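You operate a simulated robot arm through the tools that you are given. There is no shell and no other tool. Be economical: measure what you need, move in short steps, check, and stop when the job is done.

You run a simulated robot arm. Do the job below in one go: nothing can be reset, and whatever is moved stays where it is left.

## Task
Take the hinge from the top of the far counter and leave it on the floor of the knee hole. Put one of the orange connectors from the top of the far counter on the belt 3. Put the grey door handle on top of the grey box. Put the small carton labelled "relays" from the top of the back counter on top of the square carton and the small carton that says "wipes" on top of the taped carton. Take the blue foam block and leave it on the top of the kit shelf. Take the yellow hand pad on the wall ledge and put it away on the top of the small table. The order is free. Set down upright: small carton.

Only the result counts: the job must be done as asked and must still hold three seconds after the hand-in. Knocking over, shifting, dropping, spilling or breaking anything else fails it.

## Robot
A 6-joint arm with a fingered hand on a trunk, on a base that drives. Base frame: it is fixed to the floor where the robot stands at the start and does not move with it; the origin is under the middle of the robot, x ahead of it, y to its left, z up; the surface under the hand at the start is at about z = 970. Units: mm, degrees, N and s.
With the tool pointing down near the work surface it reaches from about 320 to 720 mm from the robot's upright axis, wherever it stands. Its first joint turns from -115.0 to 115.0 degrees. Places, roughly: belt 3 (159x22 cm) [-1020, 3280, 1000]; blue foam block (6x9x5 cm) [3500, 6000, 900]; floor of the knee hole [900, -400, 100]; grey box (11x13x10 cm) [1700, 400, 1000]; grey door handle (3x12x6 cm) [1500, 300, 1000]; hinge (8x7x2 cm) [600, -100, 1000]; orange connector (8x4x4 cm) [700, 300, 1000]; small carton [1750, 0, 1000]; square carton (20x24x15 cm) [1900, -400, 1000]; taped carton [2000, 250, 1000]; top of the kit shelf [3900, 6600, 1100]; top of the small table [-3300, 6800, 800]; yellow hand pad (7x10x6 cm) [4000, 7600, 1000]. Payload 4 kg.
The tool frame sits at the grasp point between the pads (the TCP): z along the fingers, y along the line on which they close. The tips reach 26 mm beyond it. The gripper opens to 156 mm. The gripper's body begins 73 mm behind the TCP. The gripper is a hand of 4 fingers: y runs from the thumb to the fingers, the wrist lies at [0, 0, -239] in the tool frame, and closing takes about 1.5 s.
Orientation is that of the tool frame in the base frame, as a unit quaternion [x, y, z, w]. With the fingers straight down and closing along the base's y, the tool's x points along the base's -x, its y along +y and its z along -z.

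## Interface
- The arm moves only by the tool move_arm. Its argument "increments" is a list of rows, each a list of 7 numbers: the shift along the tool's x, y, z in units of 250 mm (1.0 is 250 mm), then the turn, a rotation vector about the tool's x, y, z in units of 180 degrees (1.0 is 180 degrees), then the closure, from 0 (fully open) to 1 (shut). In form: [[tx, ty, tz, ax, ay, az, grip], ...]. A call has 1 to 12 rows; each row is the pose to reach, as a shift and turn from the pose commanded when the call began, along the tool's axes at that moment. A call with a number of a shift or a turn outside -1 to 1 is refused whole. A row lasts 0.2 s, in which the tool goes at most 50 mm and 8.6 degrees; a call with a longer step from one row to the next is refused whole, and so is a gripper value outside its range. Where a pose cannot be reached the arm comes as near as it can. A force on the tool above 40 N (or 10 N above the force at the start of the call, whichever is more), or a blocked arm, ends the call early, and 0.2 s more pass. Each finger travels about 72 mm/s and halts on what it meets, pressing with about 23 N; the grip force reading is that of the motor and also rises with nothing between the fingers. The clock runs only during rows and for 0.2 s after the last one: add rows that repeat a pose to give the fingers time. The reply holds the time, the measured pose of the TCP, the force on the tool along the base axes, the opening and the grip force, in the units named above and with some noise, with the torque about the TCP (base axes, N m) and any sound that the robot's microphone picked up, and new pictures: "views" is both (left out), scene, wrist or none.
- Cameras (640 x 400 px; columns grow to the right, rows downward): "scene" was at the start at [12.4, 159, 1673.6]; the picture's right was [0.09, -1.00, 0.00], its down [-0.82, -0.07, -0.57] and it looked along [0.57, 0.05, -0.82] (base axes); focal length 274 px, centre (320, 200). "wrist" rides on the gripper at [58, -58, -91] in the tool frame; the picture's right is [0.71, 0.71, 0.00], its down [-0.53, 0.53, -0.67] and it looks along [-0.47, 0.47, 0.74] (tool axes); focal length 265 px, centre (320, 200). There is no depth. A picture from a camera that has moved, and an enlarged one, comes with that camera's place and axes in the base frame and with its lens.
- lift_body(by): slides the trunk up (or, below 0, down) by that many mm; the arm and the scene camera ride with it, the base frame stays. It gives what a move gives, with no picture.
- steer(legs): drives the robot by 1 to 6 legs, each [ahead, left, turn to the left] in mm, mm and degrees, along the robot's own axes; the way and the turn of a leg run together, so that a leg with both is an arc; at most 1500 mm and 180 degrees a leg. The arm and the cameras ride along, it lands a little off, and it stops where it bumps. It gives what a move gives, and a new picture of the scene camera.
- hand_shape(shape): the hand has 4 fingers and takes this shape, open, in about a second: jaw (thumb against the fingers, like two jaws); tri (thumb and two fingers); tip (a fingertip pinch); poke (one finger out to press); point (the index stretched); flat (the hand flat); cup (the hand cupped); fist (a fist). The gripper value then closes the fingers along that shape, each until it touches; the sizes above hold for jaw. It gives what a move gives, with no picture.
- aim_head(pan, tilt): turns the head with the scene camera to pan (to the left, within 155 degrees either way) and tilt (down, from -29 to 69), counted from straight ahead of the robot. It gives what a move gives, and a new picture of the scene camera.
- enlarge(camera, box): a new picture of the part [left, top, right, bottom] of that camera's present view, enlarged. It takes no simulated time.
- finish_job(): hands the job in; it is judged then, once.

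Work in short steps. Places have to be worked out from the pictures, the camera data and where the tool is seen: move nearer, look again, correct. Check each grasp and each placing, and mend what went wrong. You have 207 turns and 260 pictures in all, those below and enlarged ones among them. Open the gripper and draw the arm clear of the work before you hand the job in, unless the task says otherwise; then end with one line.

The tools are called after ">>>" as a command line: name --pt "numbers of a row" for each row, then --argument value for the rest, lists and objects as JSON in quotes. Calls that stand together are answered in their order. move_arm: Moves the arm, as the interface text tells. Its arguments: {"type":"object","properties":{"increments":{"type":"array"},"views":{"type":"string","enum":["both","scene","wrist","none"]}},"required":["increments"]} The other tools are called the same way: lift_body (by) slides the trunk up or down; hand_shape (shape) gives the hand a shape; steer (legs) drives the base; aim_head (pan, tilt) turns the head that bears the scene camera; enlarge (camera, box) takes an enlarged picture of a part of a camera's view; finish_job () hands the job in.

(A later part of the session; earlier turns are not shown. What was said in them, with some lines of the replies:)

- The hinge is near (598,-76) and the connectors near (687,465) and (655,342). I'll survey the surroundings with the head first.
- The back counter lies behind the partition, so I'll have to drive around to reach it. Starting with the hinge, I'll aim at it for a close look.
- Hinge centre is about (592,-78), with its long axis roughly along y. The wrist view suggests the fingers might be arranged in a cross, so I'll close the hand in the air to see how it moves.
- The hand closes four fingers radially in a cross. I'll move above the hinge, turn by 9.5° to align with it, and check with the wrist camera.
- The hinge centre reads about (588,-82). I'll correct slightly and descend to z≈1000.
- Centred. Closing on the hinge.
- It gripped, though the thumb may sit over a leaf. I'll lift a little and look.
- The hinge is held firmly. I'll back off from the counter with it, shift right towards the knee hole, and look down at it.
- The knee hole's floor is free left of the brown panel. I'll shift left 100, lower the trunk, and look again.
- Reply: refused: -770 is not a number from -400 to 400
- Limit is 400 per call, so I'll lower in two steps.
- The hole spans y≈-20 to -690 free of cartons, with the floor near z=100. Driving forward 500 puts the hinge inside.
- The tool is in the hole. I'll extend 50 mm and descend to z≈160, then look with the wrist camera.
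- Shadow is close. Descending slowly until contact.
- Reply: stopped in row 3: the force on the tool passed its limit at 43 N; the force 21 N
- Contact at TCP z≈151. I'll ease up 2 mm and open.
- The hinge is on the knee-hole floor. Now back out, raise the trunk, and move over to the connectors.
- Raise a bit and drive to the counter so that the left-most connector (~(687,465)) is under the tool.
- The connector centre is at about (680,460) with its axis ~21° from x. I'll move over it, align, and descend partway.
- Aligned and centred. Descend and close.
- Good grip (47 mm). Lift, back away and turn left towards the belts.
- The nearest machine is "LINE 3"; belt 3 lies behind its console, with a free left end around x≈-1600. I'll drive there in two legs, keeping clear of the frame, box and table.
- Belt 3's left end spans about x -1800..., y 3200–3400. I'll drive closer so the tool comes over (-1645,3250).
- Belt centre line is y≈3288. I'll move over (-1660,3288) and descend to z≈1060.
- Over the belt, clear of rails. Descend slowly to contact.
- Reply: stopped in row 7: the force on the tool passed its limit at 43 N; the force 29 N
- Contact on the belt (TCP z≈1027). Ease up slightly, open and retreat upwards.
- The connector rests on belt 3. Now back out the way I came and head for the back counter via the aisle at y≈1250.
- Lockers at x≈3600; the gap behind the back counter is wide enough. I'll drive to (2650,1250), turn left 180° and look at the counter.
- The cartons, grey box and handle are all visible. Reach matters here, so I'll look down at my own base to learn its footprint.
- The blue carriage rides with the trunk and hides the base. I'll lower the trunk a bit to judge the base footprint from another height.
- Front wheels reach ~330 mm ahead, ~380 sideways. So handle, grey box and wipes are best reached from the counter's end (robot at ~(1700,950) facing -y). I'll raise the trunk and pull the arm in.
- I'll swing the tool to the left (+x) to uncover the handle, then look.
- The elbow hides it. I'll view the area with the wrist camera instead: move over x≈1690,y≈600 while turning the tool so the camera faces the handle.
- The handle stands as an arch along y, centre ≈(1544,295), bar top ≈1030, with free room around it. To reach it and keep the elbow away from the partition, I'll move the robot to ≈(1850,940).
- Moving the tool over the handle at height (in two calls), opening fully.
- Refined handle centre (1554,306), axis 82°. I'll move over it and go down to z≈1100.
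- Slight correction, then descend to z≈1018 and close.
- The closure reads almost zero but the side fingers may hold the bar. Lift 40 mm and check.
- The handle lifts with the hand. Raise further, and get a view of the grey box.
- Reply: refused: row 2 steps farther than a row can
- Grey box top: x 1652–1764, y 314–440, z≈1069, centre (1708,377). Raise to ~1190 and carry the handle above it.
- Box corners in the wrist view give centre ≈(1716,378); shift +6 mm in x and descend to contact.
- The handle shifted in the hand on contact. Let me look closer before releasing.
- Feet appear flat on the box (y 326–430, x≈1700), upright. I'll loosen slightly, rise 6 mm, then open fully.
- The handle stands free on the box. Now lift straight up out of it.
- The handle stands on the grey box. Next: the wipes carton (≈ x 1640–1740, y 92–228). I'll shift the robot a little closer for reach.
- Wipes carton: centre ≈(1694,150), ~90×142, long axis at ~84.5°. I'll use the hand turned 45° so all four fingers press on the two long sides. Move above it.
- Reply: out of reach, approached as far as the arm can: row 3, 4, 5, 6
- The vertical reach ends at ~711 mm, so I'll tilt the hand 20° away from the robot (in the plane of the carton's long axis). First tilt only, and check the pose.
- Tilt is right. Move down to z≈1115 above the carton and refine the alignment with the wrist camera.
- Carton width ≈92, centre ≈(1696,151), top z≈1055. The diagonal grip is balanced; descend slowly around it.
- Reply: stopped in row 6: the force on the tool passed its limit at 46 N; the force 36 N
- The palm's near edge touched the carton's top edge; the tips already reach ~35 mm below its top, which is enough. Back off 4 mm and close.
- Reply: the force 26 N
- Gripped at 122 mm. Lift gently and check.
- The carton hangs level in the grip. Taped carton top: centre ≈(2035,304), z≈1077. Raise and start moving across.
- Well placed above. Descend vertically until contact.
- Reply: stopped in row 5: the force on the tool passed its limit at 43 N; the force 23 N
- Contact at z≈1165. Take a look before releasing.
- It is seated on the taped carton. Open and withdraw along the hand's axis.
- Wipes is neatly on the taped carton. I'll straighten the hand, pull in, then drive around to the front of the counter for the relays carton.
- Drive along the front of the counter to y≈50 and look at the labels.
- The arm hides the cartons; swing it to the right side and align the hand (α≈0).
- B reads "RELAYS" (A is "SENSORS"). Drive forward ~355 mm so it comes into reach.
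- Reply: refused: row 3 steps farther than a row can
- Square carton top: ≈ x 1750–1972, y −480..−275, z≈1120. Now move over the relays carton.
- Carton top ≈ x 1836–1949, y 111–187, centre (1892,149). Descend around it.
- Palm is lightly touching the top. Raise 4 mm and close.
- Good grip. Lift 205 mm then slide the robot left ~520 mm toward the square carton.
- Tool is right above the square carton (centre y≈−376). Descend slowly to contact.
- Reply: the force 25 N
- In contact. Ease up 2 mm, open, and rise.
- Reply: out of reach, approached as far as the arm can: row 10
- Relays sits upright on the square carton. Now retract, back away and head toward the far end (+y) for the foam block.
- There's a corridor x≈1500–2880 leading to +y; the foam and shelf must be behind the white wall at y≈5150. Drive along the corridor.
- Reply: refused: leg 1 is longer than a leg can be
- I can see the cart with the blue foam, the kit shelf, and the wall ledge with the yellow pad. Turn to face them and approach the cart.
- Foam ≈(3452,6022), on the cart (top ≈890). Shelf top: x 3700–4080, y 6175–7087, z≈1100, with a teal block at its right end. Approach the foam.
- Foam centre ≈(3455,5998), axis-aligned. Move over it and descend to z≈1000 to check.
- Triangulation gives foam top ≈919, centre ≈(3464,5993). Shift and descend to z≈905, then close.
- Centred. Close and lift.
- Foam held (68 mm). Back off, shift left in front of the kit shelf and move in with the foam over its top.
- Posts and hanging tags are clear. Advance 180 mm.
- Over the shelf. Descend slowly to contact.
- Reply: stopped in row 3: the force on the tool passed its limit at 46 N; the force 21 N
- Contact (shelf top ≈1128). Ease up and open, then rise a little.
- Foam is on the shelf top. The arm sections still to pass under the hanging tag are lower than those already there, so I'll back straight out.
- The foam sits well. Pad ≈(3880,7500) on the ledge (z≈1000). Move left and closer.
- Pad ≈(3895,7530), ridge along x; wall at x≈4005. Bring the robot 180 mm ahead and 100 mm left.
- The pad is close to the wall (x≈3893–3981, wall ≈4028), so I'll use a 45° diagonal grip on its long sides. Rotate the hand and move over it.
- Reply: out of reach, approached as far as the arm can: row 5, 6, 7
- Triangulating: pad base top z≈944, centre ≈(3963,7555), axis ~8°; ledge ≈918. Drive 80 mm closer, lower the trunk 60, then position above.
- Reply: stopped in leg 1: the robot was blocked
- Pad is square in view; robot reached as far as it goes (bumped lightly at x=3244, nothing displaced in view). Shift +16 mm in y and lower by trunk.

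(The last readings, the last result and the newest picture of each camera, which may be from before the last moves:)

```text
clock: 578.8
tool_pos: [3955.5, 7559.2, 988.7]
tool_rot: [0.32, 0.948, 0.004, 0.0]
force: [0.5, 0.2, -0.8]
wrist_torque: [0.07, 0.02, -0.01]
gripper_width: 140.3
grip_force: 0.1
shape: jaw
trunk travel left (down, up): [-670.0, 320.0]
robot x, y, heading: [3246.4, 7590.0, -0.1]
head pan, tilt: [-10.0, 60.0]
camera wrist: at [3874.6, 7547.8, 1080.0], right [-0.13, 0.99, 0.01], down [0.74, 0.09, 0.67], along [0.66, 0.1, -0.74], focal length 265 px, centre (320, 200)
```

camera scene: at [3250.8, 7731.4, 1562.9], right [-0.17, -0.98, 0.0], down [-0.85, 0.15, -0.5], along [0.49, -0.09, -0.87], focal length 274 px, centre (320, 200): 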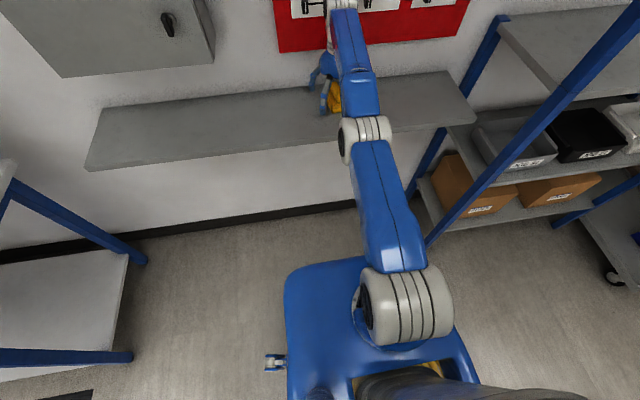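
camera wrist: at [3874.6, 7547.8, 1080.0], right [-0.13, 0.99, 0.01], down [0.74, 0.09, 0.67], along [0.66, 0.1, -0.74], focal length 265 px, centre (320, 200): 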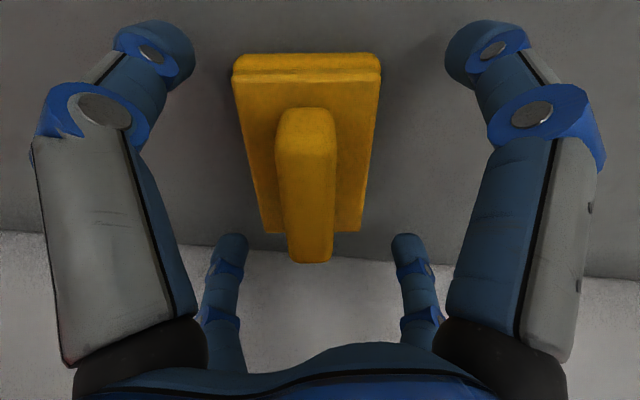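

Descend slowly 34 mm with a small correction, then close.

>>> move_arm --pt "-0.01 -0.003 0.05 0 0 0 0.1" --pt "-0.019 -0.006 0.09 0 0 0 0.1" --pt "-0.019 -0.006 0.115 0 0 0 0.1" --pt "-0.019 -0.006 0.136 0 0 0 0.1" --pt "-0.019 -0.006 0.136 0 0 0 0.1" --views "wrist"

```text
clock: 579.6
tool_pos: [3961.5, 7556.6, 974.2]
tool_rot: [0.32, 0.947, 0.007, 0.008]
force: [-2.1, 1.5, 17.9]
wrist_torque: [-0.31, 1.18, -0.18]
gripper_width: 140.5
grip_force: 0.0
shape: jaw
trunk travel left (down, up): [-670.0, 320.0]
robot x, y, heading: [3244.9, 7591.8, 0.3]
head pan, tilt: [-10.0, 60.0]
stopped in row 3: the force on the tool passed its limit at 48 N (the readings are from after the stop); the commanded pose is now the measured one
camera wrist: at [3879.4, 7545.5, 1064.9], right [-0.13, 0.99, 0.0], down [0.72, 0.1, 0.68], along [0.68, 0.1, -0.73], focal length 265 px, centre (320, 200)
```

wrist: 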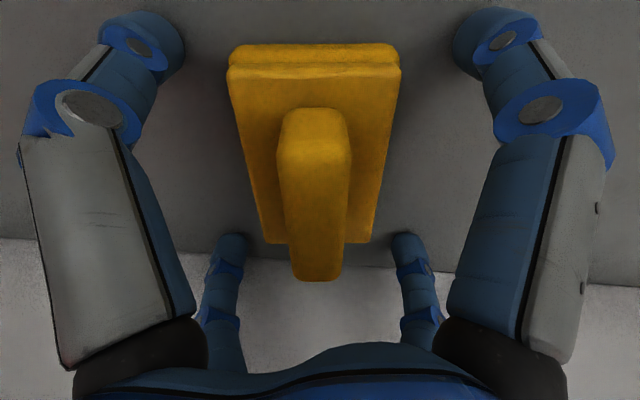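

The fingertips touched the ledge (≈947). Raise 4 mm and close.

>>> move_arm --pt "0 0 -0.016 0 0 0 0.1" --pt "0 0 -0.016 0 0 0 0.4" --pt "0 0 -0.016 0 0 0 0.7" --pt "0 0 -0.016 0 0 0 0.9" --pt "0 0 -0.016 0 0 0 1.0" --pt "0 0 -0.016 0 0 0 1.0" --pt "0 0 -0.016 0 0 0 1.0" --views "wrist"

```text
clock: 581.2
tool_pos: [3960.3, 7555.6, 980.1]
tool_rot: [0.319, 0.948, 0.008, 0.012]
force: [9.5, -1.5, 28.6]
wrist_torque: [0.23, 0.11, -0.22]
gripper_width: 70.2
grip_force: 23.2
shape: jaw
trunk travel left (down, up): [-670.0, 320.0]
robot x, y, heading: [3243.9, 7592.6, 0.1]
head pan, tilt: [-10.0, 60.0]
camera wrist: at [3877.9, 7544.1, 1069.8], right [-0.13, 0.99, 0.0], down [0.72, 0.09, 0.69], along [0.68, 0.09, -0.72], focal length 265 px, centre (320, 200)
```

wrist: 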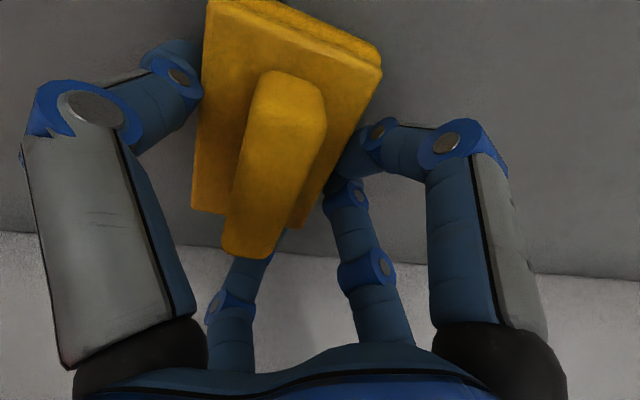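

The pad turned a bit while closing. Lift carefully and inspect.

>>> move_arm --pt "0 0 -0.04 0 0 0 1.0" --pt "0 0 -0.1 0 0 0 1.0" --pt "0 0 -0.2 0 0 0 1.0" --pt "0 0 -0.2 0 0 0 1.0" --views "both"

>>> enlarge --camera "wrist" --box '[100, 0, 500, 300]'

```text
clock: 582.2
tool_pos: [3954.4, 7556.8, 1022.6]
tool_rot: [0.32, 0.947, 0.006, 0.006]
force: [0.6, 0.9, -0.9]
wrist_torque: [0.02, -0.03, 0.02]
gripper_width: 69.9
grip_force: 22.8
shape: jaw
out of reach, approached as far as the arm can: row 3, 4
trunk travel left (down, up): [-670.0, 320.0]
robot x, y, heading: [3244.3, 7593.2, -0.0]
head pan, tilt: [-10.0, 60.0]
camera scene: at [3251.2, 7731.3, 1562.8], right [-0.17, -0.98, 0.0], down [-0.85, 0.15, -0.5], along [0.49, -0.09, -0.87], focal length 274 px, centre (320, 200)
camera wrist: at [3872.4, 7545.3, 1112.7], right [-0.13, 0.99, 0.01], down [0.73, 0.1, 0.68], along [0.67, 0.1, -0.73], focal length 265 px, centre (320, 200)
```

scene: 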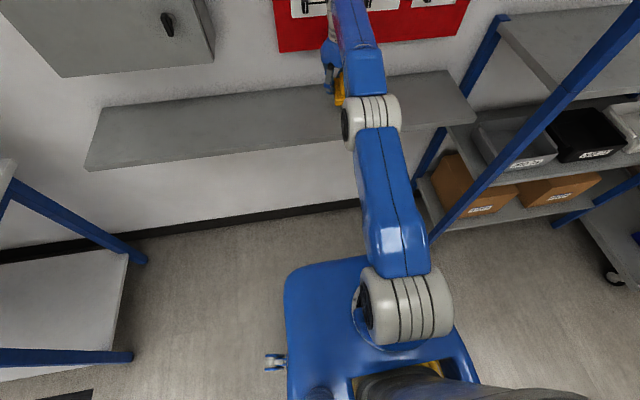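
wrist: 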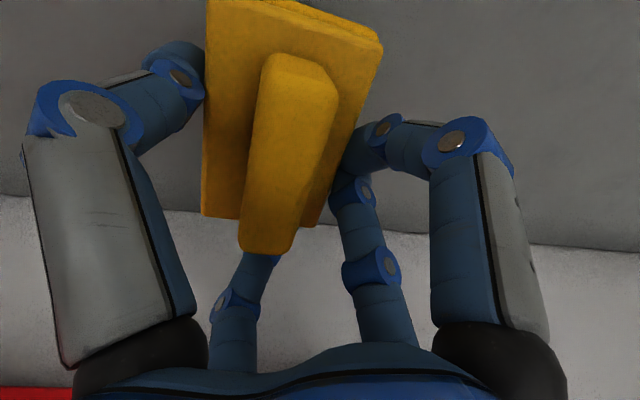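

```text
1.33 times, centred on (300, 150) of wrist
camera zoom: at [3872.4, 7545.3, 1112.7], right [-0.13, 0.99, 0.01], down [0.73, 0.1, 0.68], along [0.67, 0.1, -0.73], focal length 354 px, centre (347, 267)
```

zoom: 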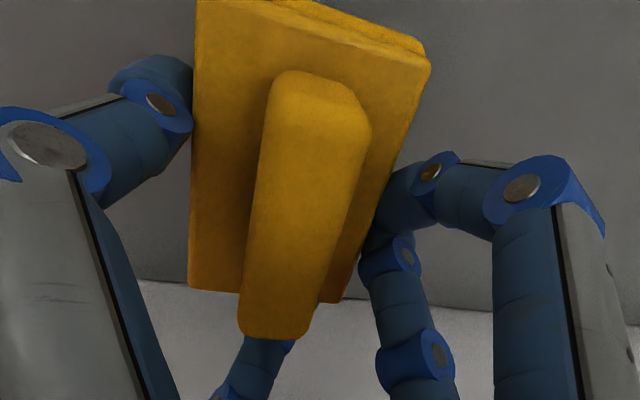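

The pad is lifted, held by four contacts. Raise by trunk and back away, then survey the route west.

>>> lift_body --by 130

>>> steer --legs '[[-700, 0, 0]]'

>>> aim_head --pan 150 --tilt 12

>>> move_arm --pt "0.1 0.08 0 0 0 0 1.0" --pt "0.2 0.15 0 0 0 0 1.0" --pt "0.3 0.22 0 0 0 0 1.0" --views "wrist"

```text
clock: 583.8
tool_pos: [3954.5, 7557.5, 1153.1]
tool_rot: [0.32, 0.947, 0.006, 0.007]
force: [-0.3, 0.5, -1.3]
wrist_torque: [0.01, 0.01, 0.01]
gripper_width: 69.6
grip_force: 23.2
shape: jaw
trunk travel left (down, up): [-800.0, 190.0]
robot x, y, heading: [3242.3, 7589.7, -0.0]
head pan, tilt: [-10.0, 60.0]
```

```text
clock: 587.1
tool_pos: [3793.9, 7557.8, 1155.6]
tool_rot: [0.318, 0.948, 0.007, 0.008]
force: [-1.8, -1.1, 0.4]
wrist_torque: [0.02, -0.1, 0.0]
gripper_width: 69.5
grip_force: 23.1
shape: jaw
trunk travel left (down, up): [-800.0, 190.0]
robot x, y, heading: [3095.4, 7590.4, 0.0]
head pan, tilt: [-10.0, 60.0]
stopped in leg 1: the robot was blocked; the commanded pose is now the measured one
camera scene: at [3090.5, 7730.2, 1693.0], right [-0.17, -0.99, 0.0], down [-0.85, 0.15, -0.5], along [0.5, -0.08, -0.86], focal length 274 px, centre (320, 200)
```

scene: 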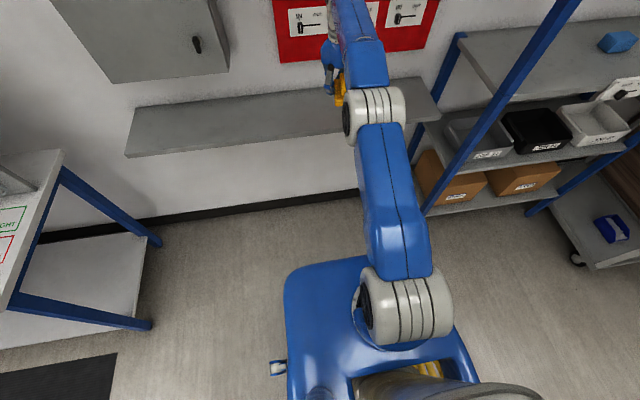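

```text
clock: 589.6
tool_pos: [3799.4, 7559.7, 1153.1]
tool_rot: [0.319, 0.948, 0.005, 0.006]
force: [-0.4, 0.7, -0.8]
wrist_torque: [0.0, -0.01, -0.01]
gripper_width: 70.0
grip_force: 22.7
shape: jaw
trunk travel left (down, up): [-800.0, 190.0]
robot x, y, heading: [3092.6, 7595.2, 0.0]
head pan, tilt: [150.0, 12.0]
camera scene: at [2951.0, 7789.0, 1763.9], right [0.5, 0.87, 0.0], down [0.18, -0.1, -0.98], along [-0.85, 0.49, -0.21], focal length 274 px, centre (320, 200)
```

scene: 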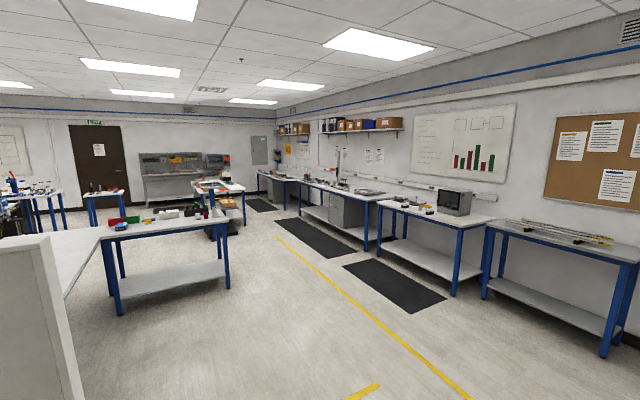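

```text
clock: 590.4
tool_pos: [3773.6, 7649.7, 1152.9]
tool_rot: [0.317, 0.948, 0.005, 0.006]
force: [0.9, 0.6, -1.3]
wrist_torque: [-0.02, -0.03, -0.02]
gripper_width: 69.7
grip_force: 23.0
shape: jaw
trunk travel left (down, up): [-800.0, 190.0]
robot x, y, heading: [3090.8, 7591.3, 0.2]
head pan, tilt: [150.0, 12.0]
camera wrist: at [3691.4, 7637.5, 1243.7], right [-0.14, 0.99, 0.0], down [0.73, 0.1, 0.68], along [0.67, 0.1, -0.73], focal length 265 px, centre (320, 200)
```

wrist: 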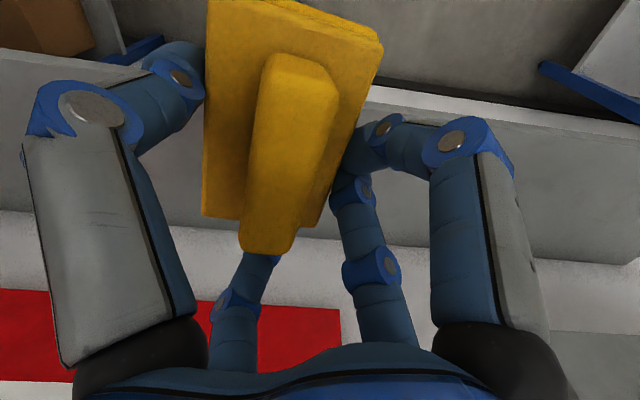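

Backing was blocked at x=3093. Look around at the floor behind the robot.

>>> aim_head --pan 150 --tilt 55

>>> aim_head --pan -150 --tilt 45

>>> aim_head --pan 90 --tilt 60

```text
clock: 591.5
tool_pos: [3773.0, 7647.2, 1153.3]
tool_rot: [0.318, 0.948, 0.006, 0.006]
force: [-0.2, 0.5, 0.2]
wrist_torque: [0.02, -0.05, -0.01]
gripper_width: 69.7
grip_force: 23.3
shape: jaw
trunk travel left (down, up): [-800.0, 190.0]
robot x, y, heading: [3091.6, 7587.8, 0.0]
head pan, tilt: [150.0, 55.0]
camera scene: at [2970.4, 7778.0, 1699.0], right [0.5, 0.87, 0.0], down [0.71, -0.41, -0.57], along [-0.5, 0.29, -0.82], focal length 274 px, centre (320, 200)
```

scene: 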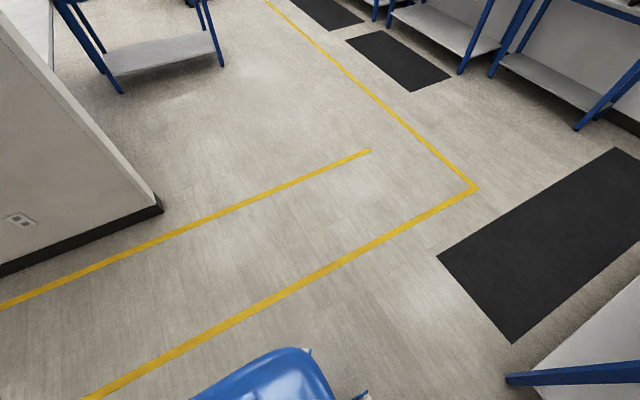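

```text
clock: 595.6
tool_pos: [3774.1, 7646.9, 1152.7]
tool_rot: [0.318, 0.948, 0.006, 0.005]
force: [-0.3, -0.4, 0.3]
wrist_torque: [0.0, 0.01, 0.04]
gripper_width: 69.9
grip_force: 23.1
shape: jaw
trunk travel left (down, up): [-800.0, 190.0]
robot x, y, heading: [3090.1, 7589.9, 0.3]
head pan, tilt: [-150.0, 45.0]
camera scene: at [2963.1, 7701.7, 1712.4], right [-0.5, 0.86, 0.0], down [0.61, 0.36, -0.71], along [-0.61, -0.36, -0.71], focal length 274 px, centre (320, 200)
```

scene: 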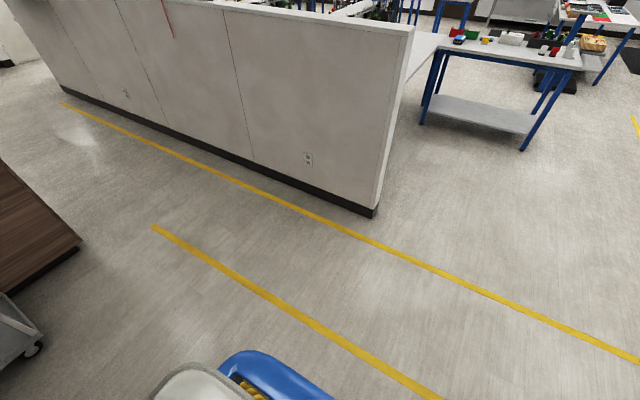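

```text
clock: 599.0
tool_pos: [3773.5, 7646.7, 1153.7]
tool_rot: [0.318, 0.948, 0.005, 0.006]
force: [-0.1, 0.8, -0.8]
wrist_torque: [0.05, 0.02, -0.01]
gripper_width: 69.9
grip_force: 22.8
shape: jaw
trunk travel left (down, up): [-800.0, 190.0]
robot x, y, heading: [3095.6, 7591.5, 0.2]
head pan, tilt: [90.0, 60.0]
camera scene: at [3033.2, 7809.3, 1692.9], right [1.0, 0.0, 0.0], down [0.0, -0.87, -0.5], along [0.0, 0.5, -0.87], focal length 274 px, centre (320, 200)
```

scene: 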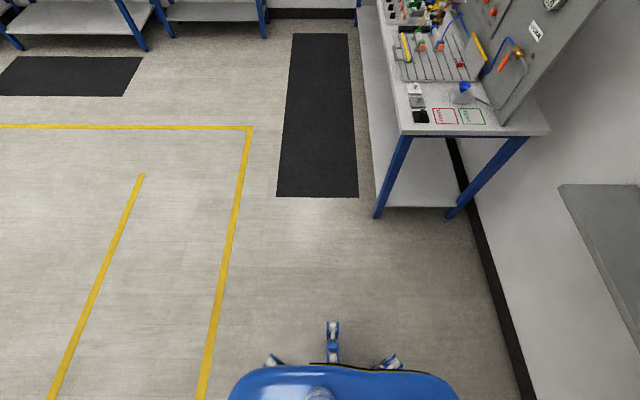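

Nothing behind me. Try backing again in a shorter leg.

>>> steer --legs '[[-250, 0, 0]]'

```text
clock: 602.8
tool_pos: [3524.3, 7645.8, 1153.9]
tool_rot: [0.32, 0.947, 0.006, 0.006]
force: [-0.4, 0.1, -0.4]
wrist_torque: [0.01, -0.02, 0.0]
gripper_width: 69.8
grip_force: 23.1
shape: jaw
trunk travel left (down, up): [-800.0, 190.0]
robot x, y, heading: [2840.1, 7594.9, 0.2]
head pan, tilt: [90.0, 60.0]
camera scene: at [2781.9, 7808.9, 1692.9], right [1.0, 0.0, 0.0], down [0.0, -0.87, -0.5], along [0.0, 0.5, -0.87], focal length 274 px, centre (320, 200)
```

scene: 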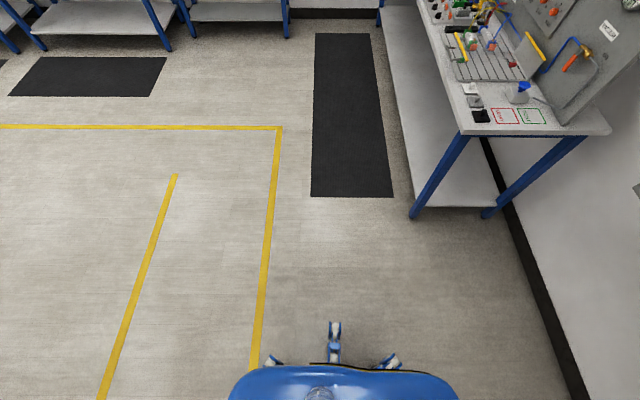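

Moved fine this time. Check the ledge/panel area for any disturbance.

>>> aim_head --pan 0 --tilt 25

```text
clock: 604.4
tool_pos: [3523.1, 7646.4, 1153.0]
tool_rot: [0.319, 0.948, 0.005, 0.006]
force: [0.5, -0.8, 0.4]
wrist_torque: [-0.02, -0.02, -0.01]
gripper_width: 70.0
grip_force: 23.1
shape: jaw
trunk travel left (down, up): [-800.0, 190.0]
robot x, y, heading: [2842.6, 7588.3, 0.4]
head pan, tilt: [0.0, 25.0]
camera scene: at [2874.1, 7742.4, 1742.9], right [0.0, -1.0, 0.0], down [-0.42, 0.0, -0.91], along [0.91, 0.0, -0.42], focal length 274 px, centre (320, 200)
```

scene: 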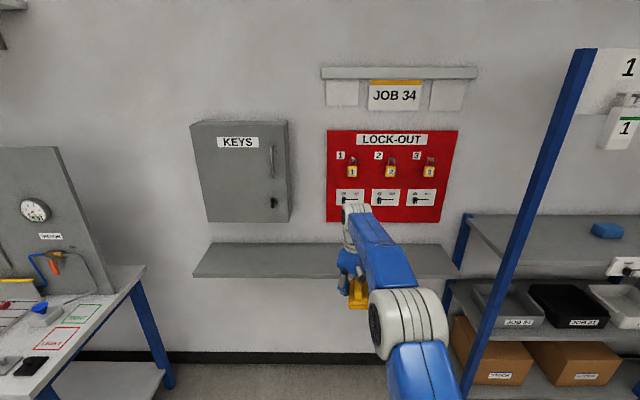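

All undisturbed. Retract the arm, turn around and drive west via y≈9000 (north of the middle table).

>>> move_arm --pt "0.16 -0.12 0 0 0 0 1.0" --pt "0.32 -0.24 0 0 0 0 1.0" --pt "0.48 -0.36 0 0 0 0 1.0" --pt "0.64 -0.484 0 0 0 0 1.0" --views "none"

>>> steer --legs '[[-300, 0, 0], [0, 0, 179], [1250, -700, 0], [1000, -650, 0]]'

>>> aim_head --pan 15 --tilt 15

```text
refused: row 4 steps farther than a row can; nothing moved
```

```text
clock: 657.0
tool_pos: [-403.9, 8919.1, 1154.6]
tool_rot: [0.947, -0.322, -0.004, 0.005]
force: [0.2, 0.7, -1.0]
wrist_torque: [-0.01, 0.0, 0.02]
gripper_width: 69.1
grip_force: 23.1
shape: jaw
trunk travel left (down, up): [-800.0, 190.0]
robot x, y, heading: [277.2, 8971.1, 179.8]
head pan, tilt: [0.0, 25.0]
camera scene: at [247.6, 8822.3, 1743.0], right [0.01, 1.0, 0.0], down [0.42, 0.0, -0.91], along [-0.91, 0.0, -0.42], focal length 274 px, centre (320, 200)
```

scene: 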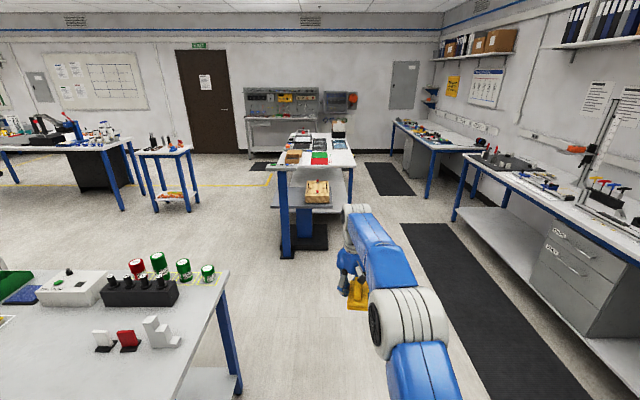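

```text
clock: 657.7
tool_pos: [-402.8, 8918.8, 1152.8]
tool_rot: [0.947, -0.322, -0.006, 0.005]
force: [-0.3, -0.6, -0.3]
wrist_torque: [0.0, 0.03, -0.01]
gripper_width: 68.9
grip_force: 22.7
shape: jaw
trunk travel left (down, up): [-800.0, 190.0]
robot x, y, heading: [278.6, 8970.1, 180.0]
head pan, tilt: [15.0, 15.0]
camera scene: at [249.5, 8797.5, 1759.1], right [-0.25, 0.97, 0.0], down [0.25, 0.07, -0.97], along [-0.93, -0.24, -0.26], focal length 274 px, centre (320, 200)
```

scene: 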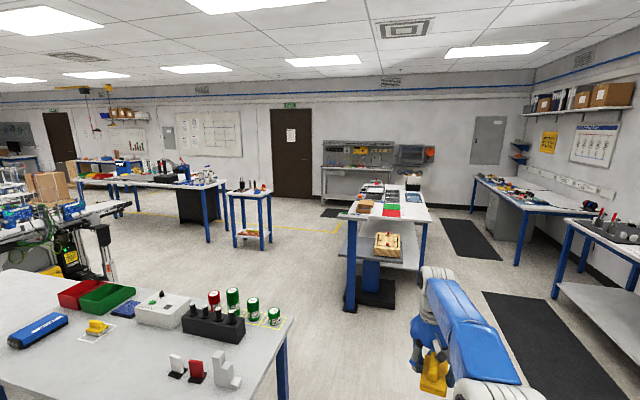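

The small table with the vials is at (-3360,6805). Enlarge it.

>>> enlarge --camera "scene" --box '[190, 160, 330, 260]'

```text
4.00 times, centred on (260, 210) of scene
camera zoom: at [249.5, 8797.5, 1759.1], right [-0.25, 0.97, 0.0], down [0.25, 0.07, -0.97], along [-0.93, -0.24, -0.26], focal length 1095 px, centre (560, 160)
```

zoom: 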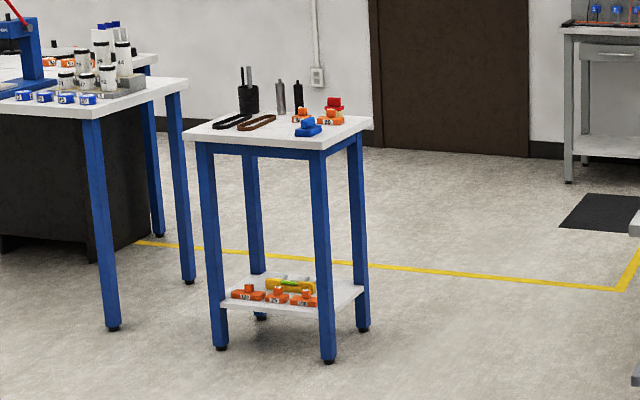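

Table top: x≈-3400…-3080, y≈6617–7054, with free space to find closer up. Retract the arm and drive there around the tables.

>>> move_arm --pt "0.127 -0.098 0 0 0 0 1.0" --pt "0.254 -0.195 0 0 0 0 1.0" --pt "0.38 -0.293 0 0 0 0 1.0" --pt "0.507 -0.39 0 0 0 0 1.0" --pt "0.634 -0.488 0 0 0 0 1.0" --views "none"

>>> steer --legs '[[1480, 50, 0], [100, 1400, 0], [700, 650, 0]]'

>>> aim_head --pan 0 --tilt 30

>>> enlarge --camera "scene" --box '[200, 100, 440, 250]'

```text
clock: 658.9
tool_pos: [-202.7, 8920.5, 1151.6]
tool_rot: [0.947, -0.322, -0.006, 0.007]
force: [1.0, 0.1, -0.7]
wrist_torque: [-0.03, 0.02, 0.02]
gripper_width: 69.1
grip_force: 23.2
shape: jaw
trunk travel left (down, up): [-800.0, 190.0]
robot x, y, heading: [282.3, 8972.4, 179.8]
head pan, tilt: [15.0, 15.0]
```

```text
clock: 704.6
tool_pos: [-2509.2, 6836.5, 1151.7]
tool_rot: [0.945, -0.327, -0.006, 0.005]
force: [-0.9, 1.4, -0.3]
wrist_torque: [-0.03, 0.0, -0.03]
gripper_width: 68.9
grip_force: 23.3
shape: jaw
trunk travel left (down, up): [-800.0, 190.0]
robot x, y, heading: [-2026.0, 6882.4, 179.1]
head pan, tilt: [15.0, 15.0]
camera scene: at [-2058.1, 6708.3, 1759.2], right [-0.24, 0.97, 0.0], down [0.25, 0.06, -0.97], along [-0.94, -0.24, -0.26], focal length 274 px, centre (320, 200)
```

scene: 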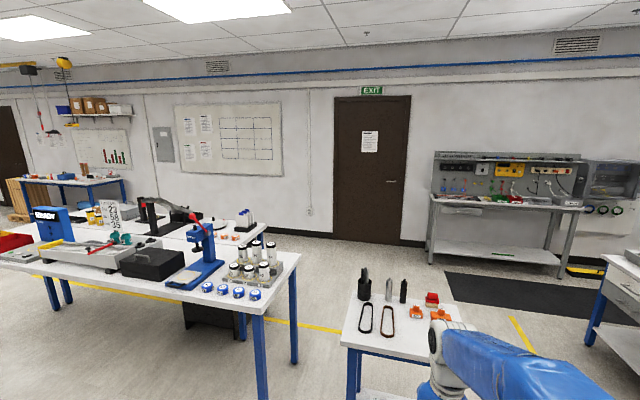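

```text
clock: 705.3
tool_pos: [-2509.9, 6835.6, 1151.9]
tool_rot: [0.945, -0.326, -0.006, 0.005]
force: [0.0, 0.0, -1.1]
wrist_torque: [0.0, 0.01, 0.0]
gripper_width: 69.0
grip_force: 23.4
shape: jaw
trunk travel left (down, up): [-800.0, 190.0]
robot x, y, heading: [-2024.7, 6877.7, 179.1]
head pan, tilt: [0.0, 30.0]
camera scene: at [-2058.0, 6731.9, 1735.0], right [0.01, 1.0, 0.0], down [0.5, -0.01, -0.87], along [-0.87, 0.01, -0.5], focal length 274 px, centre (320, 200)
```

scene: 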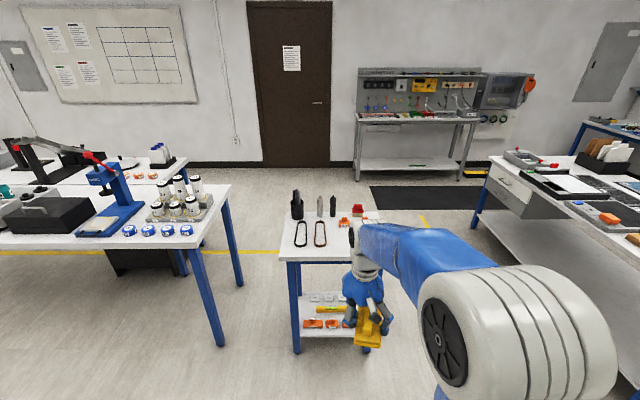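

```text
2.67 times, centred on (320, 175) of scene
camera zoom: at [-2058.0, 6731.9, 1735.0], right [0.01, 1.0, 0.0], down [0.5, -0.01, -0.87], along [-0.87, 0.01, -0.5], focal length 730 px, centre (320, 267)
```

zoom: 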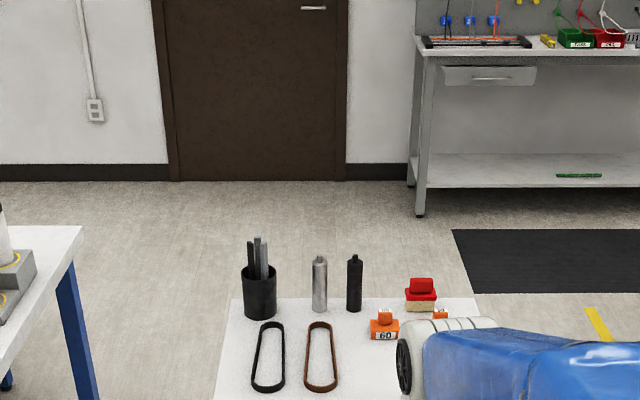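

I need a clear look at the table top; swing the arm to the right (+y).

>>> move_arm --pt "-0.118 -0.151 0 0 0 0 1.0" --pt "-0.236 -0.302 0 0 0 0 1.0" --pt "-0.354 -0.453 0 0 0 0 1.0" --pt "-0.472 -0.604 0 0 0 0 1.0" --pt "-0.59 -0.755 0 0 0 0 1.0" --pt "-0.7 -0.9 0 0 0 0 1.0" --views "scene"

>>> enlarge --camera "scene" --box '[270, 180, 400, 270]'

```text
clock: 706.7
tool_pos: [-2509.3, 7122.4, 1146.5]
tool_rot: [0.945, -0.326, -0.005, 0.006]
force: [0.2, 0.2, -0.4]
wrist_torque: [-0.03, 0.02, 0.02]
gripper_width: 69.0
grip_force: 23.4
shape: jaw
trunk travel left (down, up): [-800.0, 190.0]
robot x, y, heading: [-2025.1, 6883.9, 179.1]
head pan, tilt: [0.0, 30.0]
camera scene: at [-2058.5, 6735.4, 1735.3], right [0.02, 1.0, 0.0], down [0.5, -0.01, -0.87], along [-0.87, 0.01, -0.5], focal length 274 px, centre (320, 200)
```

scene: 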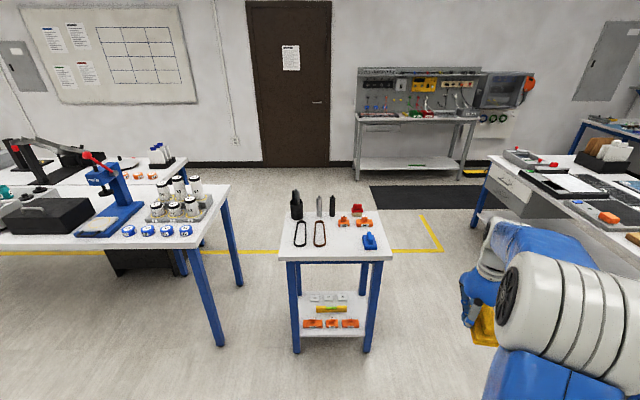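

```text
4.44 times, centred on (335, 225) of scene
camera zoom: at [-2058.5, 6735.4, 1735.3], right [0.02, 1.0, 0.0], down [0.5, -0.01, -0.87], along [-0.87, 0.01, -0.5], focal length 1217 px, centre (253, 89)
```

zoom: 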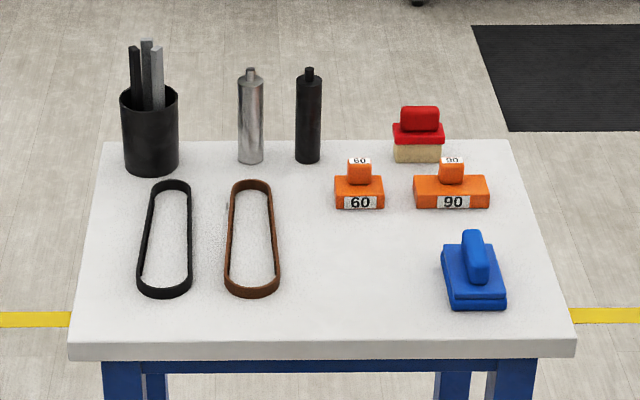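

Free area between the brown loop and the blue pad: x≈-3330…-3110, y≈6790–6970. Drive forward 560 and lower the trunk 150.

>>> steer --legs '[[560, 0, 0.5]]'

>>> lift_body --by -120

>>> aim_head --pan 0 --tilt 45

```text
clock: 714.4
tool_pos: [-3072.4, 7125.8, 1148.0]
tool_rot: [0.946, -0.324, -0.006, 0.006]
force: [0.4, 0.5, -0.8]
wrist_torque: [-0.02, 0.04, -0.02]
gripper_width: 69.1
grip_force: 23.2
shape: jaw
trunk travel left (down, up): [-800.0, 190.0]
robot x, y, heading: [-2587.7, 6891.9, 179.3]
head pan, tilt: [0.0, 30.0]
camera scene: at [-2621.4, 6739.5, 1735.0], right [0.01, 1.0, 0.0], down [0.5, -0.01, -0.87], along [-0.87, 0.01, -0.5], focal length 274 px, centre (320, 200)
```

scene: 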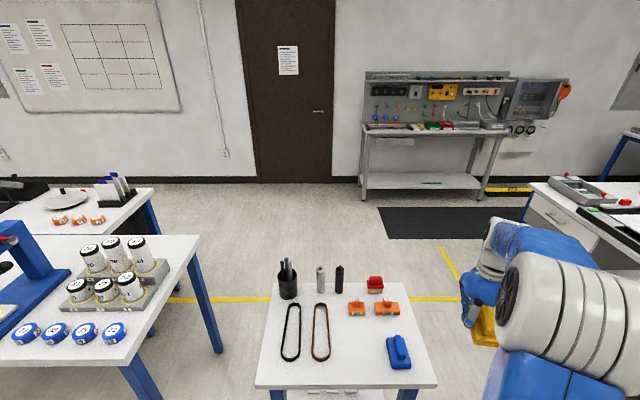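

```text
clock: 715.9
tool_pos: [-3072.2, 7126.2, 1028.3]
tool_rot: [0.946, -0.324, -0.005, 0.005]
force: [0.0, 0.1, -0.1]
wrist_torque: [-0.04, 0.01, 0.02]
gripper_width: 69.0
grip_force: 23.1
shape: jaw
trunk travel left (down, up): [-680.0, 310.0]
robot x, y, heading: [-2586.9, 6885.0, 179.3]
head pan, tilt: [0.0, 30.0]
```

```text
clock: 716.6
tool_pos: [-3072.5, 7124.9, 1027.3]
tool_rot: [0.946, -0.324, -0.005, 0.006]
force: [0.5, 1.2, -0.4]
wrist_torque: [0.02, 0.05, 0.05]
gripper_width: 69.0
grip_force: 23.0
shape: jaw
trunk travel left (down, up): [-680.0, 310.0]
robot x, y, heading: [-2589.3, 6888.4, 179.2]
head pan, tilt: [0.0, 45.0]
camera scene: at [-2611.7, 6739.4, 1592.4], right [0.01, 1.0, 0.0], down [0.71, -0.01, -0.71], along [-0.71, 0.01, -0.71], focal length 274 px, centre (320, 200)
```

scene: 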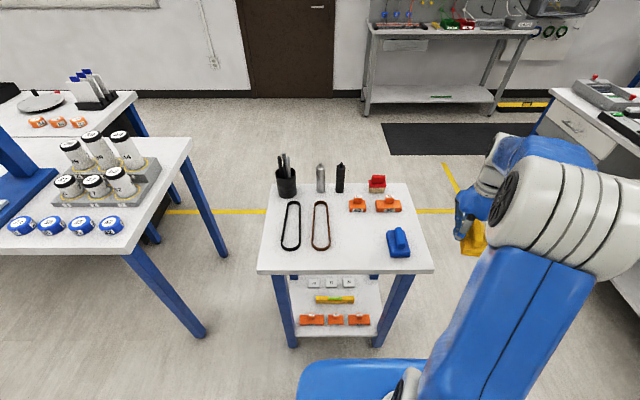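

Two views put the table top at z≈863, front edge x≈-3044; free area x −3265…−3055, y 6781–6970. Move the pad above (TCP to (-3179,6861)).

>>> move_arm --pt "0.05 0.182 0 0 0 0 1.0" --pt "0.103 0.365 0 0 0 0 1.0" --pt "0.155 0.548 0 0 0 0 1.0" --views "none"

>>> move_arm --pt "0.05 0.182 0 0 0 0 1.0" --pt "0.103 0.365 0 0 0 0 1.0" --pt "0.155 0.548 0 0 0 0 1.0" --pt "0.155 0.548 0 0 0 0 1.0" --views "both"

```text
clock: 717.4
tool_pos: [-3128.2, 6992.7, 1027.6]
tool_rot: [0.946, -0.325, -0.005, 0.005]
force: [0.5, 0.2, -1.0]
wrist_torque: [0.04, -0.01, -0.01]
gripper_width: 69.1
grip_force: 23.1
shape: jaw
trunk travel left (down, up): [-680.0, 310.0]
robot x, y, heading: [-2590.3, 6890.0, 179.4]
head pan, tilt: [0.0, 45.0]
```

```text
clock: 718.4
tool_pos: [-3180.2, 6862.2, 1032.8]
tool_rot: [0.945, -0.326, -0.006, 0.007]
force: [-0.1, -0.5, -0.3]
wrist_torque: [-0.08, 0.04, -0.01]
gripper_width: 69.1
grip_force: 23.1
shape: jaw
trunk travel left (down, up): [-680.0, 310.0]
robot x, y, heading: [-2588.7, 6890.2, 179.5]
head pan, tilt: [0.0, 45.0]
camera scene: at [-2609.7, 6742.3, 1592.7], right [0.01, 1.0, 0.0], down [0.71, -0.01, -0.71], along [-0.71, 0.01, -0.71], focal length 274 px, centre (320, 200)
camera wrist: at [-3097.5, 6873.6, 1123.3], right [0.12, -0.99, 0.01], down [-0.73, -0.09, 0.68], along [-0.67, -0.09, -0.73], focal length 265 px, centre (320, 200)
```

scene: 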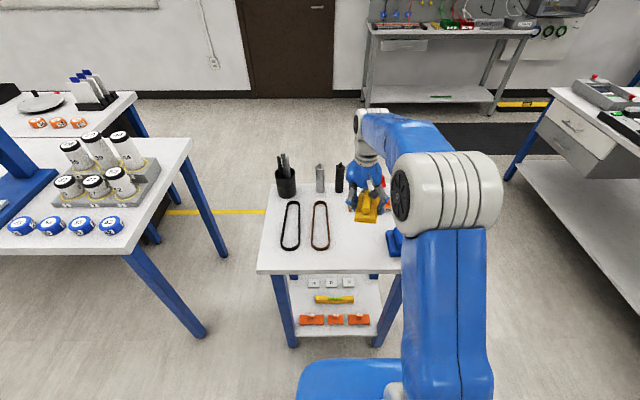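
wrist: 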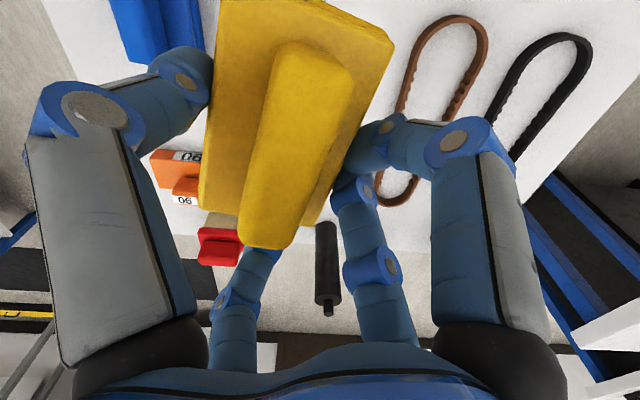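

Pad is between the loop and blue pad, clear of the "60" block. Descend toward the table.

>>> move_arm --pt "0 0 0.15 0 0 0 1.0" --pt "0 0 0.3 0 0 0 1.0" --pt "0 0 0.4 0 0 0 1.0" --pt "0 0 0.4 0 0 0 1.0" --views "both"

>>> enlarge --camera "scene" --box '[260, 140, 440, 290]'

```text
clock: 719.4
tool_pos: [-3179.7, 6862.0, 931.8]
tool_rot: [0.946, -0.324, -0.006, 0.007]
force: [0.6, 0.2, -0.2]
wrist_torque: [0.0, 0.0, 0.03]
gripper_width: 69.2
grip_force: 23.1
shape: jaw
trunk travel left (down, up): [-680.0, 310.0]
robot x, y, heading: [-2595.2, 6885.1, 179.5]
head pan, tilt: [0.0, 45.0]
camera scene: at [-2610.7, 6738.8, 1592.3], right [0.01, 1.0, 0.0], down [0.71, -0.01, -0.71], along [-0.71, 0.01, -0.71], focal length 274 px, centre (320, 200)
camera wrist: at [-3097.1, 6872.6, 1023.0], right [0.12, -0.99, 0.01], down [-0.73, -0.09, 0.68], along [-0.67, -0.09, -0.73], focal length 265 px, centre (320, 200)
```

scene: 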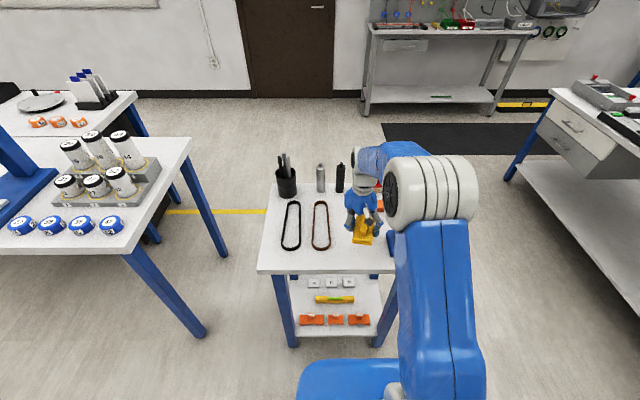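
wrist: 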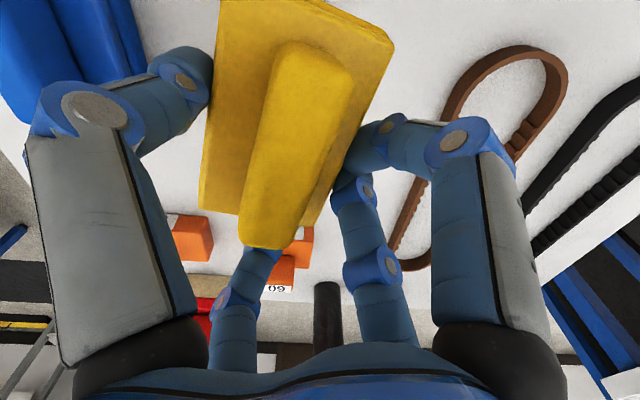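

```text
2.67 times, centred on (350, 215) of scene
camera zoom: at [-2610.7, 6738.8, 1592.3], right [0.01, 1.0, 0.0], down [0.71, -0.01, -0.71], along [-0.71, 0.01, -0.71], focal length 730 px, centre (240, 160)
```

zoom: 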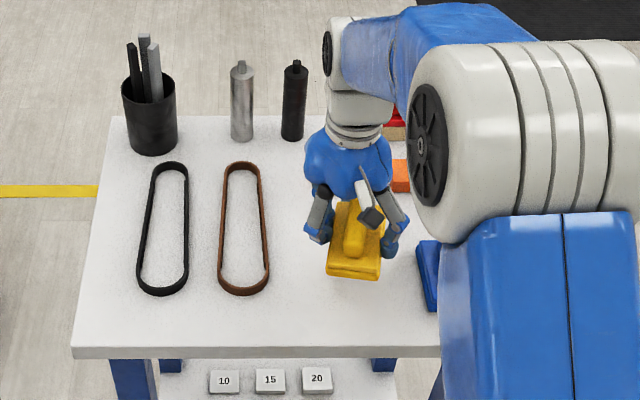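

Good clearance both sides. Descend slowly to contact.

>>> move_arm --pt "0 0 0.05 0 0 0 1.0" --pt "0 0 0.08 0 0 0 1.0" --pt "0 0 0.1 0 0 0 1.0" --pt "0 0 0.115 0 0 0 1.0" --pt "0 0 0.13 0 0 0 1.0" --pt "0 0 0.145 0 0 0 1.0" --pt "0 0 0.16 0 0 0 1.0" --pt "0 0 0.175 0 0 0 1.0" --pt "0 0 0.19 0 0 0 1.0" --pt "0 0 0.205 0 0 0 1.0" --pt "0 0 0.22 0 0 0 1.0" --views "wrist"

```text
clock: 721.8
tool_pos: [-3182.4, 6861.2, 879.6]
tool_rot: [0.946, -0.325, -0.01, 0.008]
force: [-2.8, 0.1, 25.3]
wrist_torque: [-0.34, -0.47, -0.01]
gripper_width: 68.9
grip_force: 23.1
shape: jaw
trunk travel left (down, up): [-680.0, 310.0]
robot x, y, heading: [-2589.5, 6889.4, 179.6]
head pan, tilt: [0.0, 45.0]
camera wrist: at [-3098.5, 6872.3, 969.9], right [0.12, -0.99, 0.01], down [-0.72, -0.09, 0.69], along [-0.68, -0.09, -0.73], focal length 265 px, centre (320, 200)
```

wrist: 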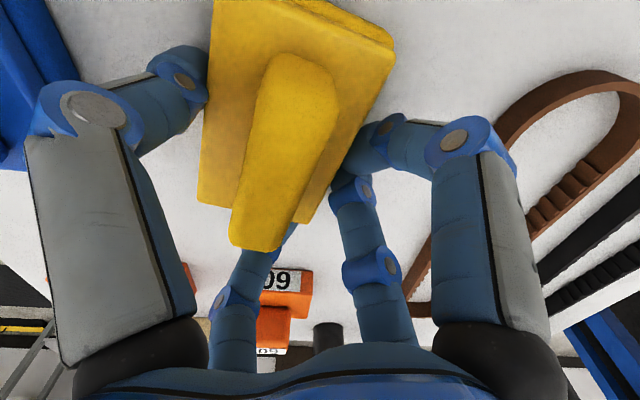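

Contact. Ease up and open moderately.

>>> move_arm --pt "0 0 -0.008 0 0 0 0.8" --pt "0 0 -0.008 0 0 0 0.5" --pt "0 0 -0.008 0 0 0 0.36" --pt "0 0 -0.008 0 0 0 0.36" --pt "0 0 -0.008 0 0 0 0.36" --views "wrist"

```text
clock: 723.0
tool_pos: [-3180.6, 6862.3, 877.4]
tool_rot: [0.946, -0.325, -0.006, 0.006]
force: [-1.0, 1.1, 2.4]
wrist_torque: [-0.06, -0.12, 0.0]
gripper_width: 98.7
grip_force: 0.0
shape: jaw
trunk travel left (down, up): [-680.0, 310.0]
robot x, y, heading: [-2587.9, 6889.6, 179.3]
head pan, tilt: [0.0, 45.0]
camera wrist: at [-3098.1, 6872.4, 967.6], right [0.12, -0.99, 0.01], down [-0.73, -0.09, 0.68], along [-0.67, -0.09, -0.74], focal length 265 px, centre (320, 200)
```

wrist: 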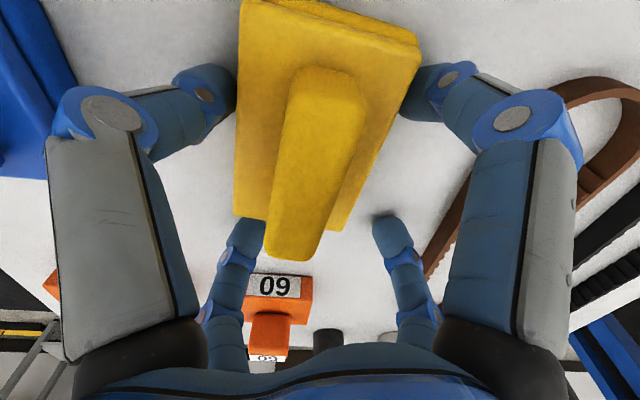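

Released. Rise straight up.

>>> move_arm --pt "0 0 -0.01 0 0 0 0.28" --pt "0 0 -0.03 0 0 0 0.28" --pt "0 0 -0.1 0 0 0 0.28" --pt "0 0 -0.25 0 0 0 0.28" --pt "0 0 -0.43 0 0 0 0.28" --pt "0 0 -0.6 0 0 0 0.28" --pt "0 0 -0.78 0 0 0 0.28" --views "both"

>>> enlarge --camera "scene" --box '[260, 140, 440, 290]'

```text
clock: 724.6
tool_pos: [-3178.7, 6864.5, 1073.9]
tool_rot: [0.946, -0.325, -0.005, 0.006]
force: [-0.2, 0.2, -0.1]
wrist_torque: [-0.01, 0.02, 0.02]
gripper_width: 112.0
grip_force: 0.1
shape: jaw
trunk travel left (down, up): [-680.0, 310.0]
robot x, y, heading: [-2590.4, 6888.7, 179.6]
head pan, tilt: [0.0, 45.0]
camera scene: at [-2610.7, 6739.4, 1592.3], right [0.01, 1.0, 0.0], down [0.71, -0.01, -0.71], along [-0.71, 0.01, -0.71], focal length 274 px, centre (320, 200)
camera wrist: at [-3095.7, 6875.6, 1163.5], right [0.12, -0.99, 0.01], down [-0.73, -0.09, 0.68], along [-0.67, -0.09, -0.73], focal length 265 px, centre (320, 200)
```

scene: 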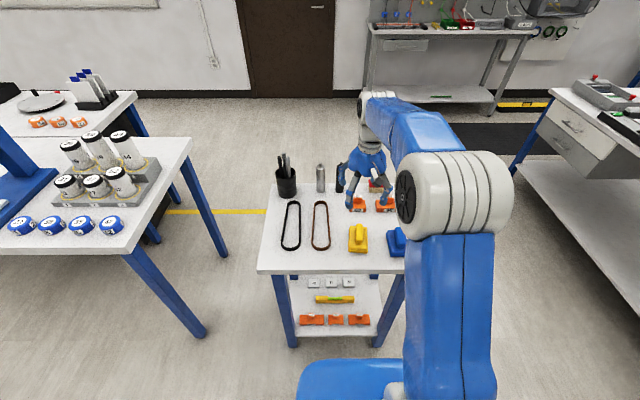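
wrist: 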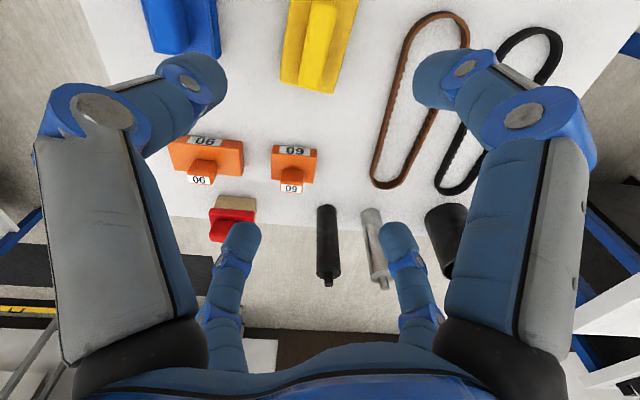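

```text
2.67 times, centred on (350, 215) of scene
camera zoom: at [-2610.7, 6739.4, 1592.3], right [0.01, 1.0, 0.0], down [0.71, -0.01, -0.71], along [-0.71, 0.01, -0.71], focal length 730 px, centre (240, 160)
```

zoom: 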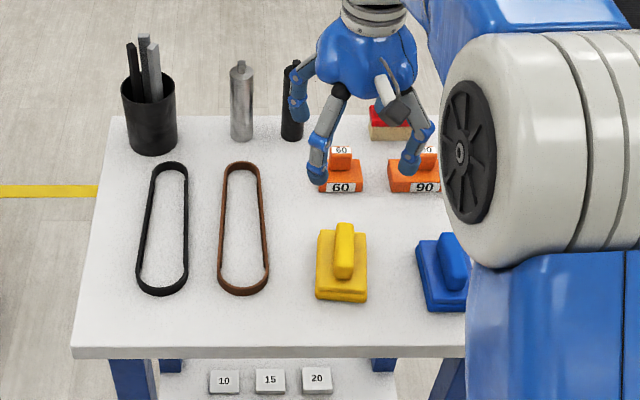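

The yellow pad sits in the free spot and its neighbours are undisturbed. Back away clear of the table.

>>> steer --legs '[[-500, 0, 0]]'

```text
clock: 731.6
tool_pos: [-2671.6, 6858.9, 1072.6]
tool_rot: [0.945, -0.326, -0.005, 0.005]
force: [0.8, -0.7, 0.0]
wrist_torque: [-0.03, -0.01, -0.01]
gripper_width: 111.8
grip_force: 0.0
shape: jaw
trunk travel left (down, up): [-680.0, 310.0]
robot x, y, heading: [-2082.9, 6883.5, 179.3]
head pan, tilt: [0.0, 45.0]
camera scene: at [-2103.6, 6733.4, 1592.3], right [0.01, 1.0, 0.0], down [0.71, -0.01, -0.71], along [-0.71, 0.01, -0.71], focal length 274 px, centre (320, 200)
```

scene: 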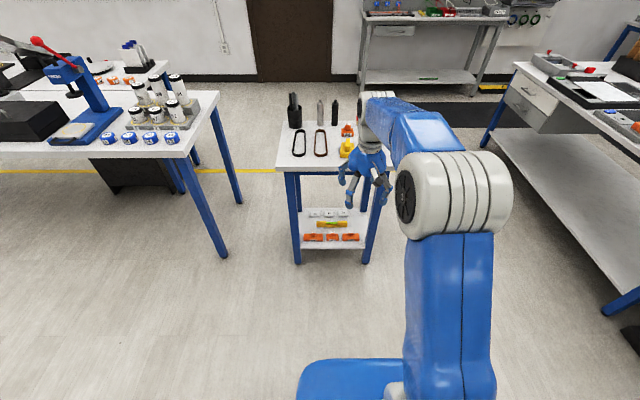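

All seven placements are done, and the gripper is open and clear, so I'm handing the job in.

>>> finish_job

```text
The job is handed in.
```

I placed all seven items as asked and handed the job in. The base did stop twice on a light bump near the wall ledge, but I saw nothing out of place there afterwards.
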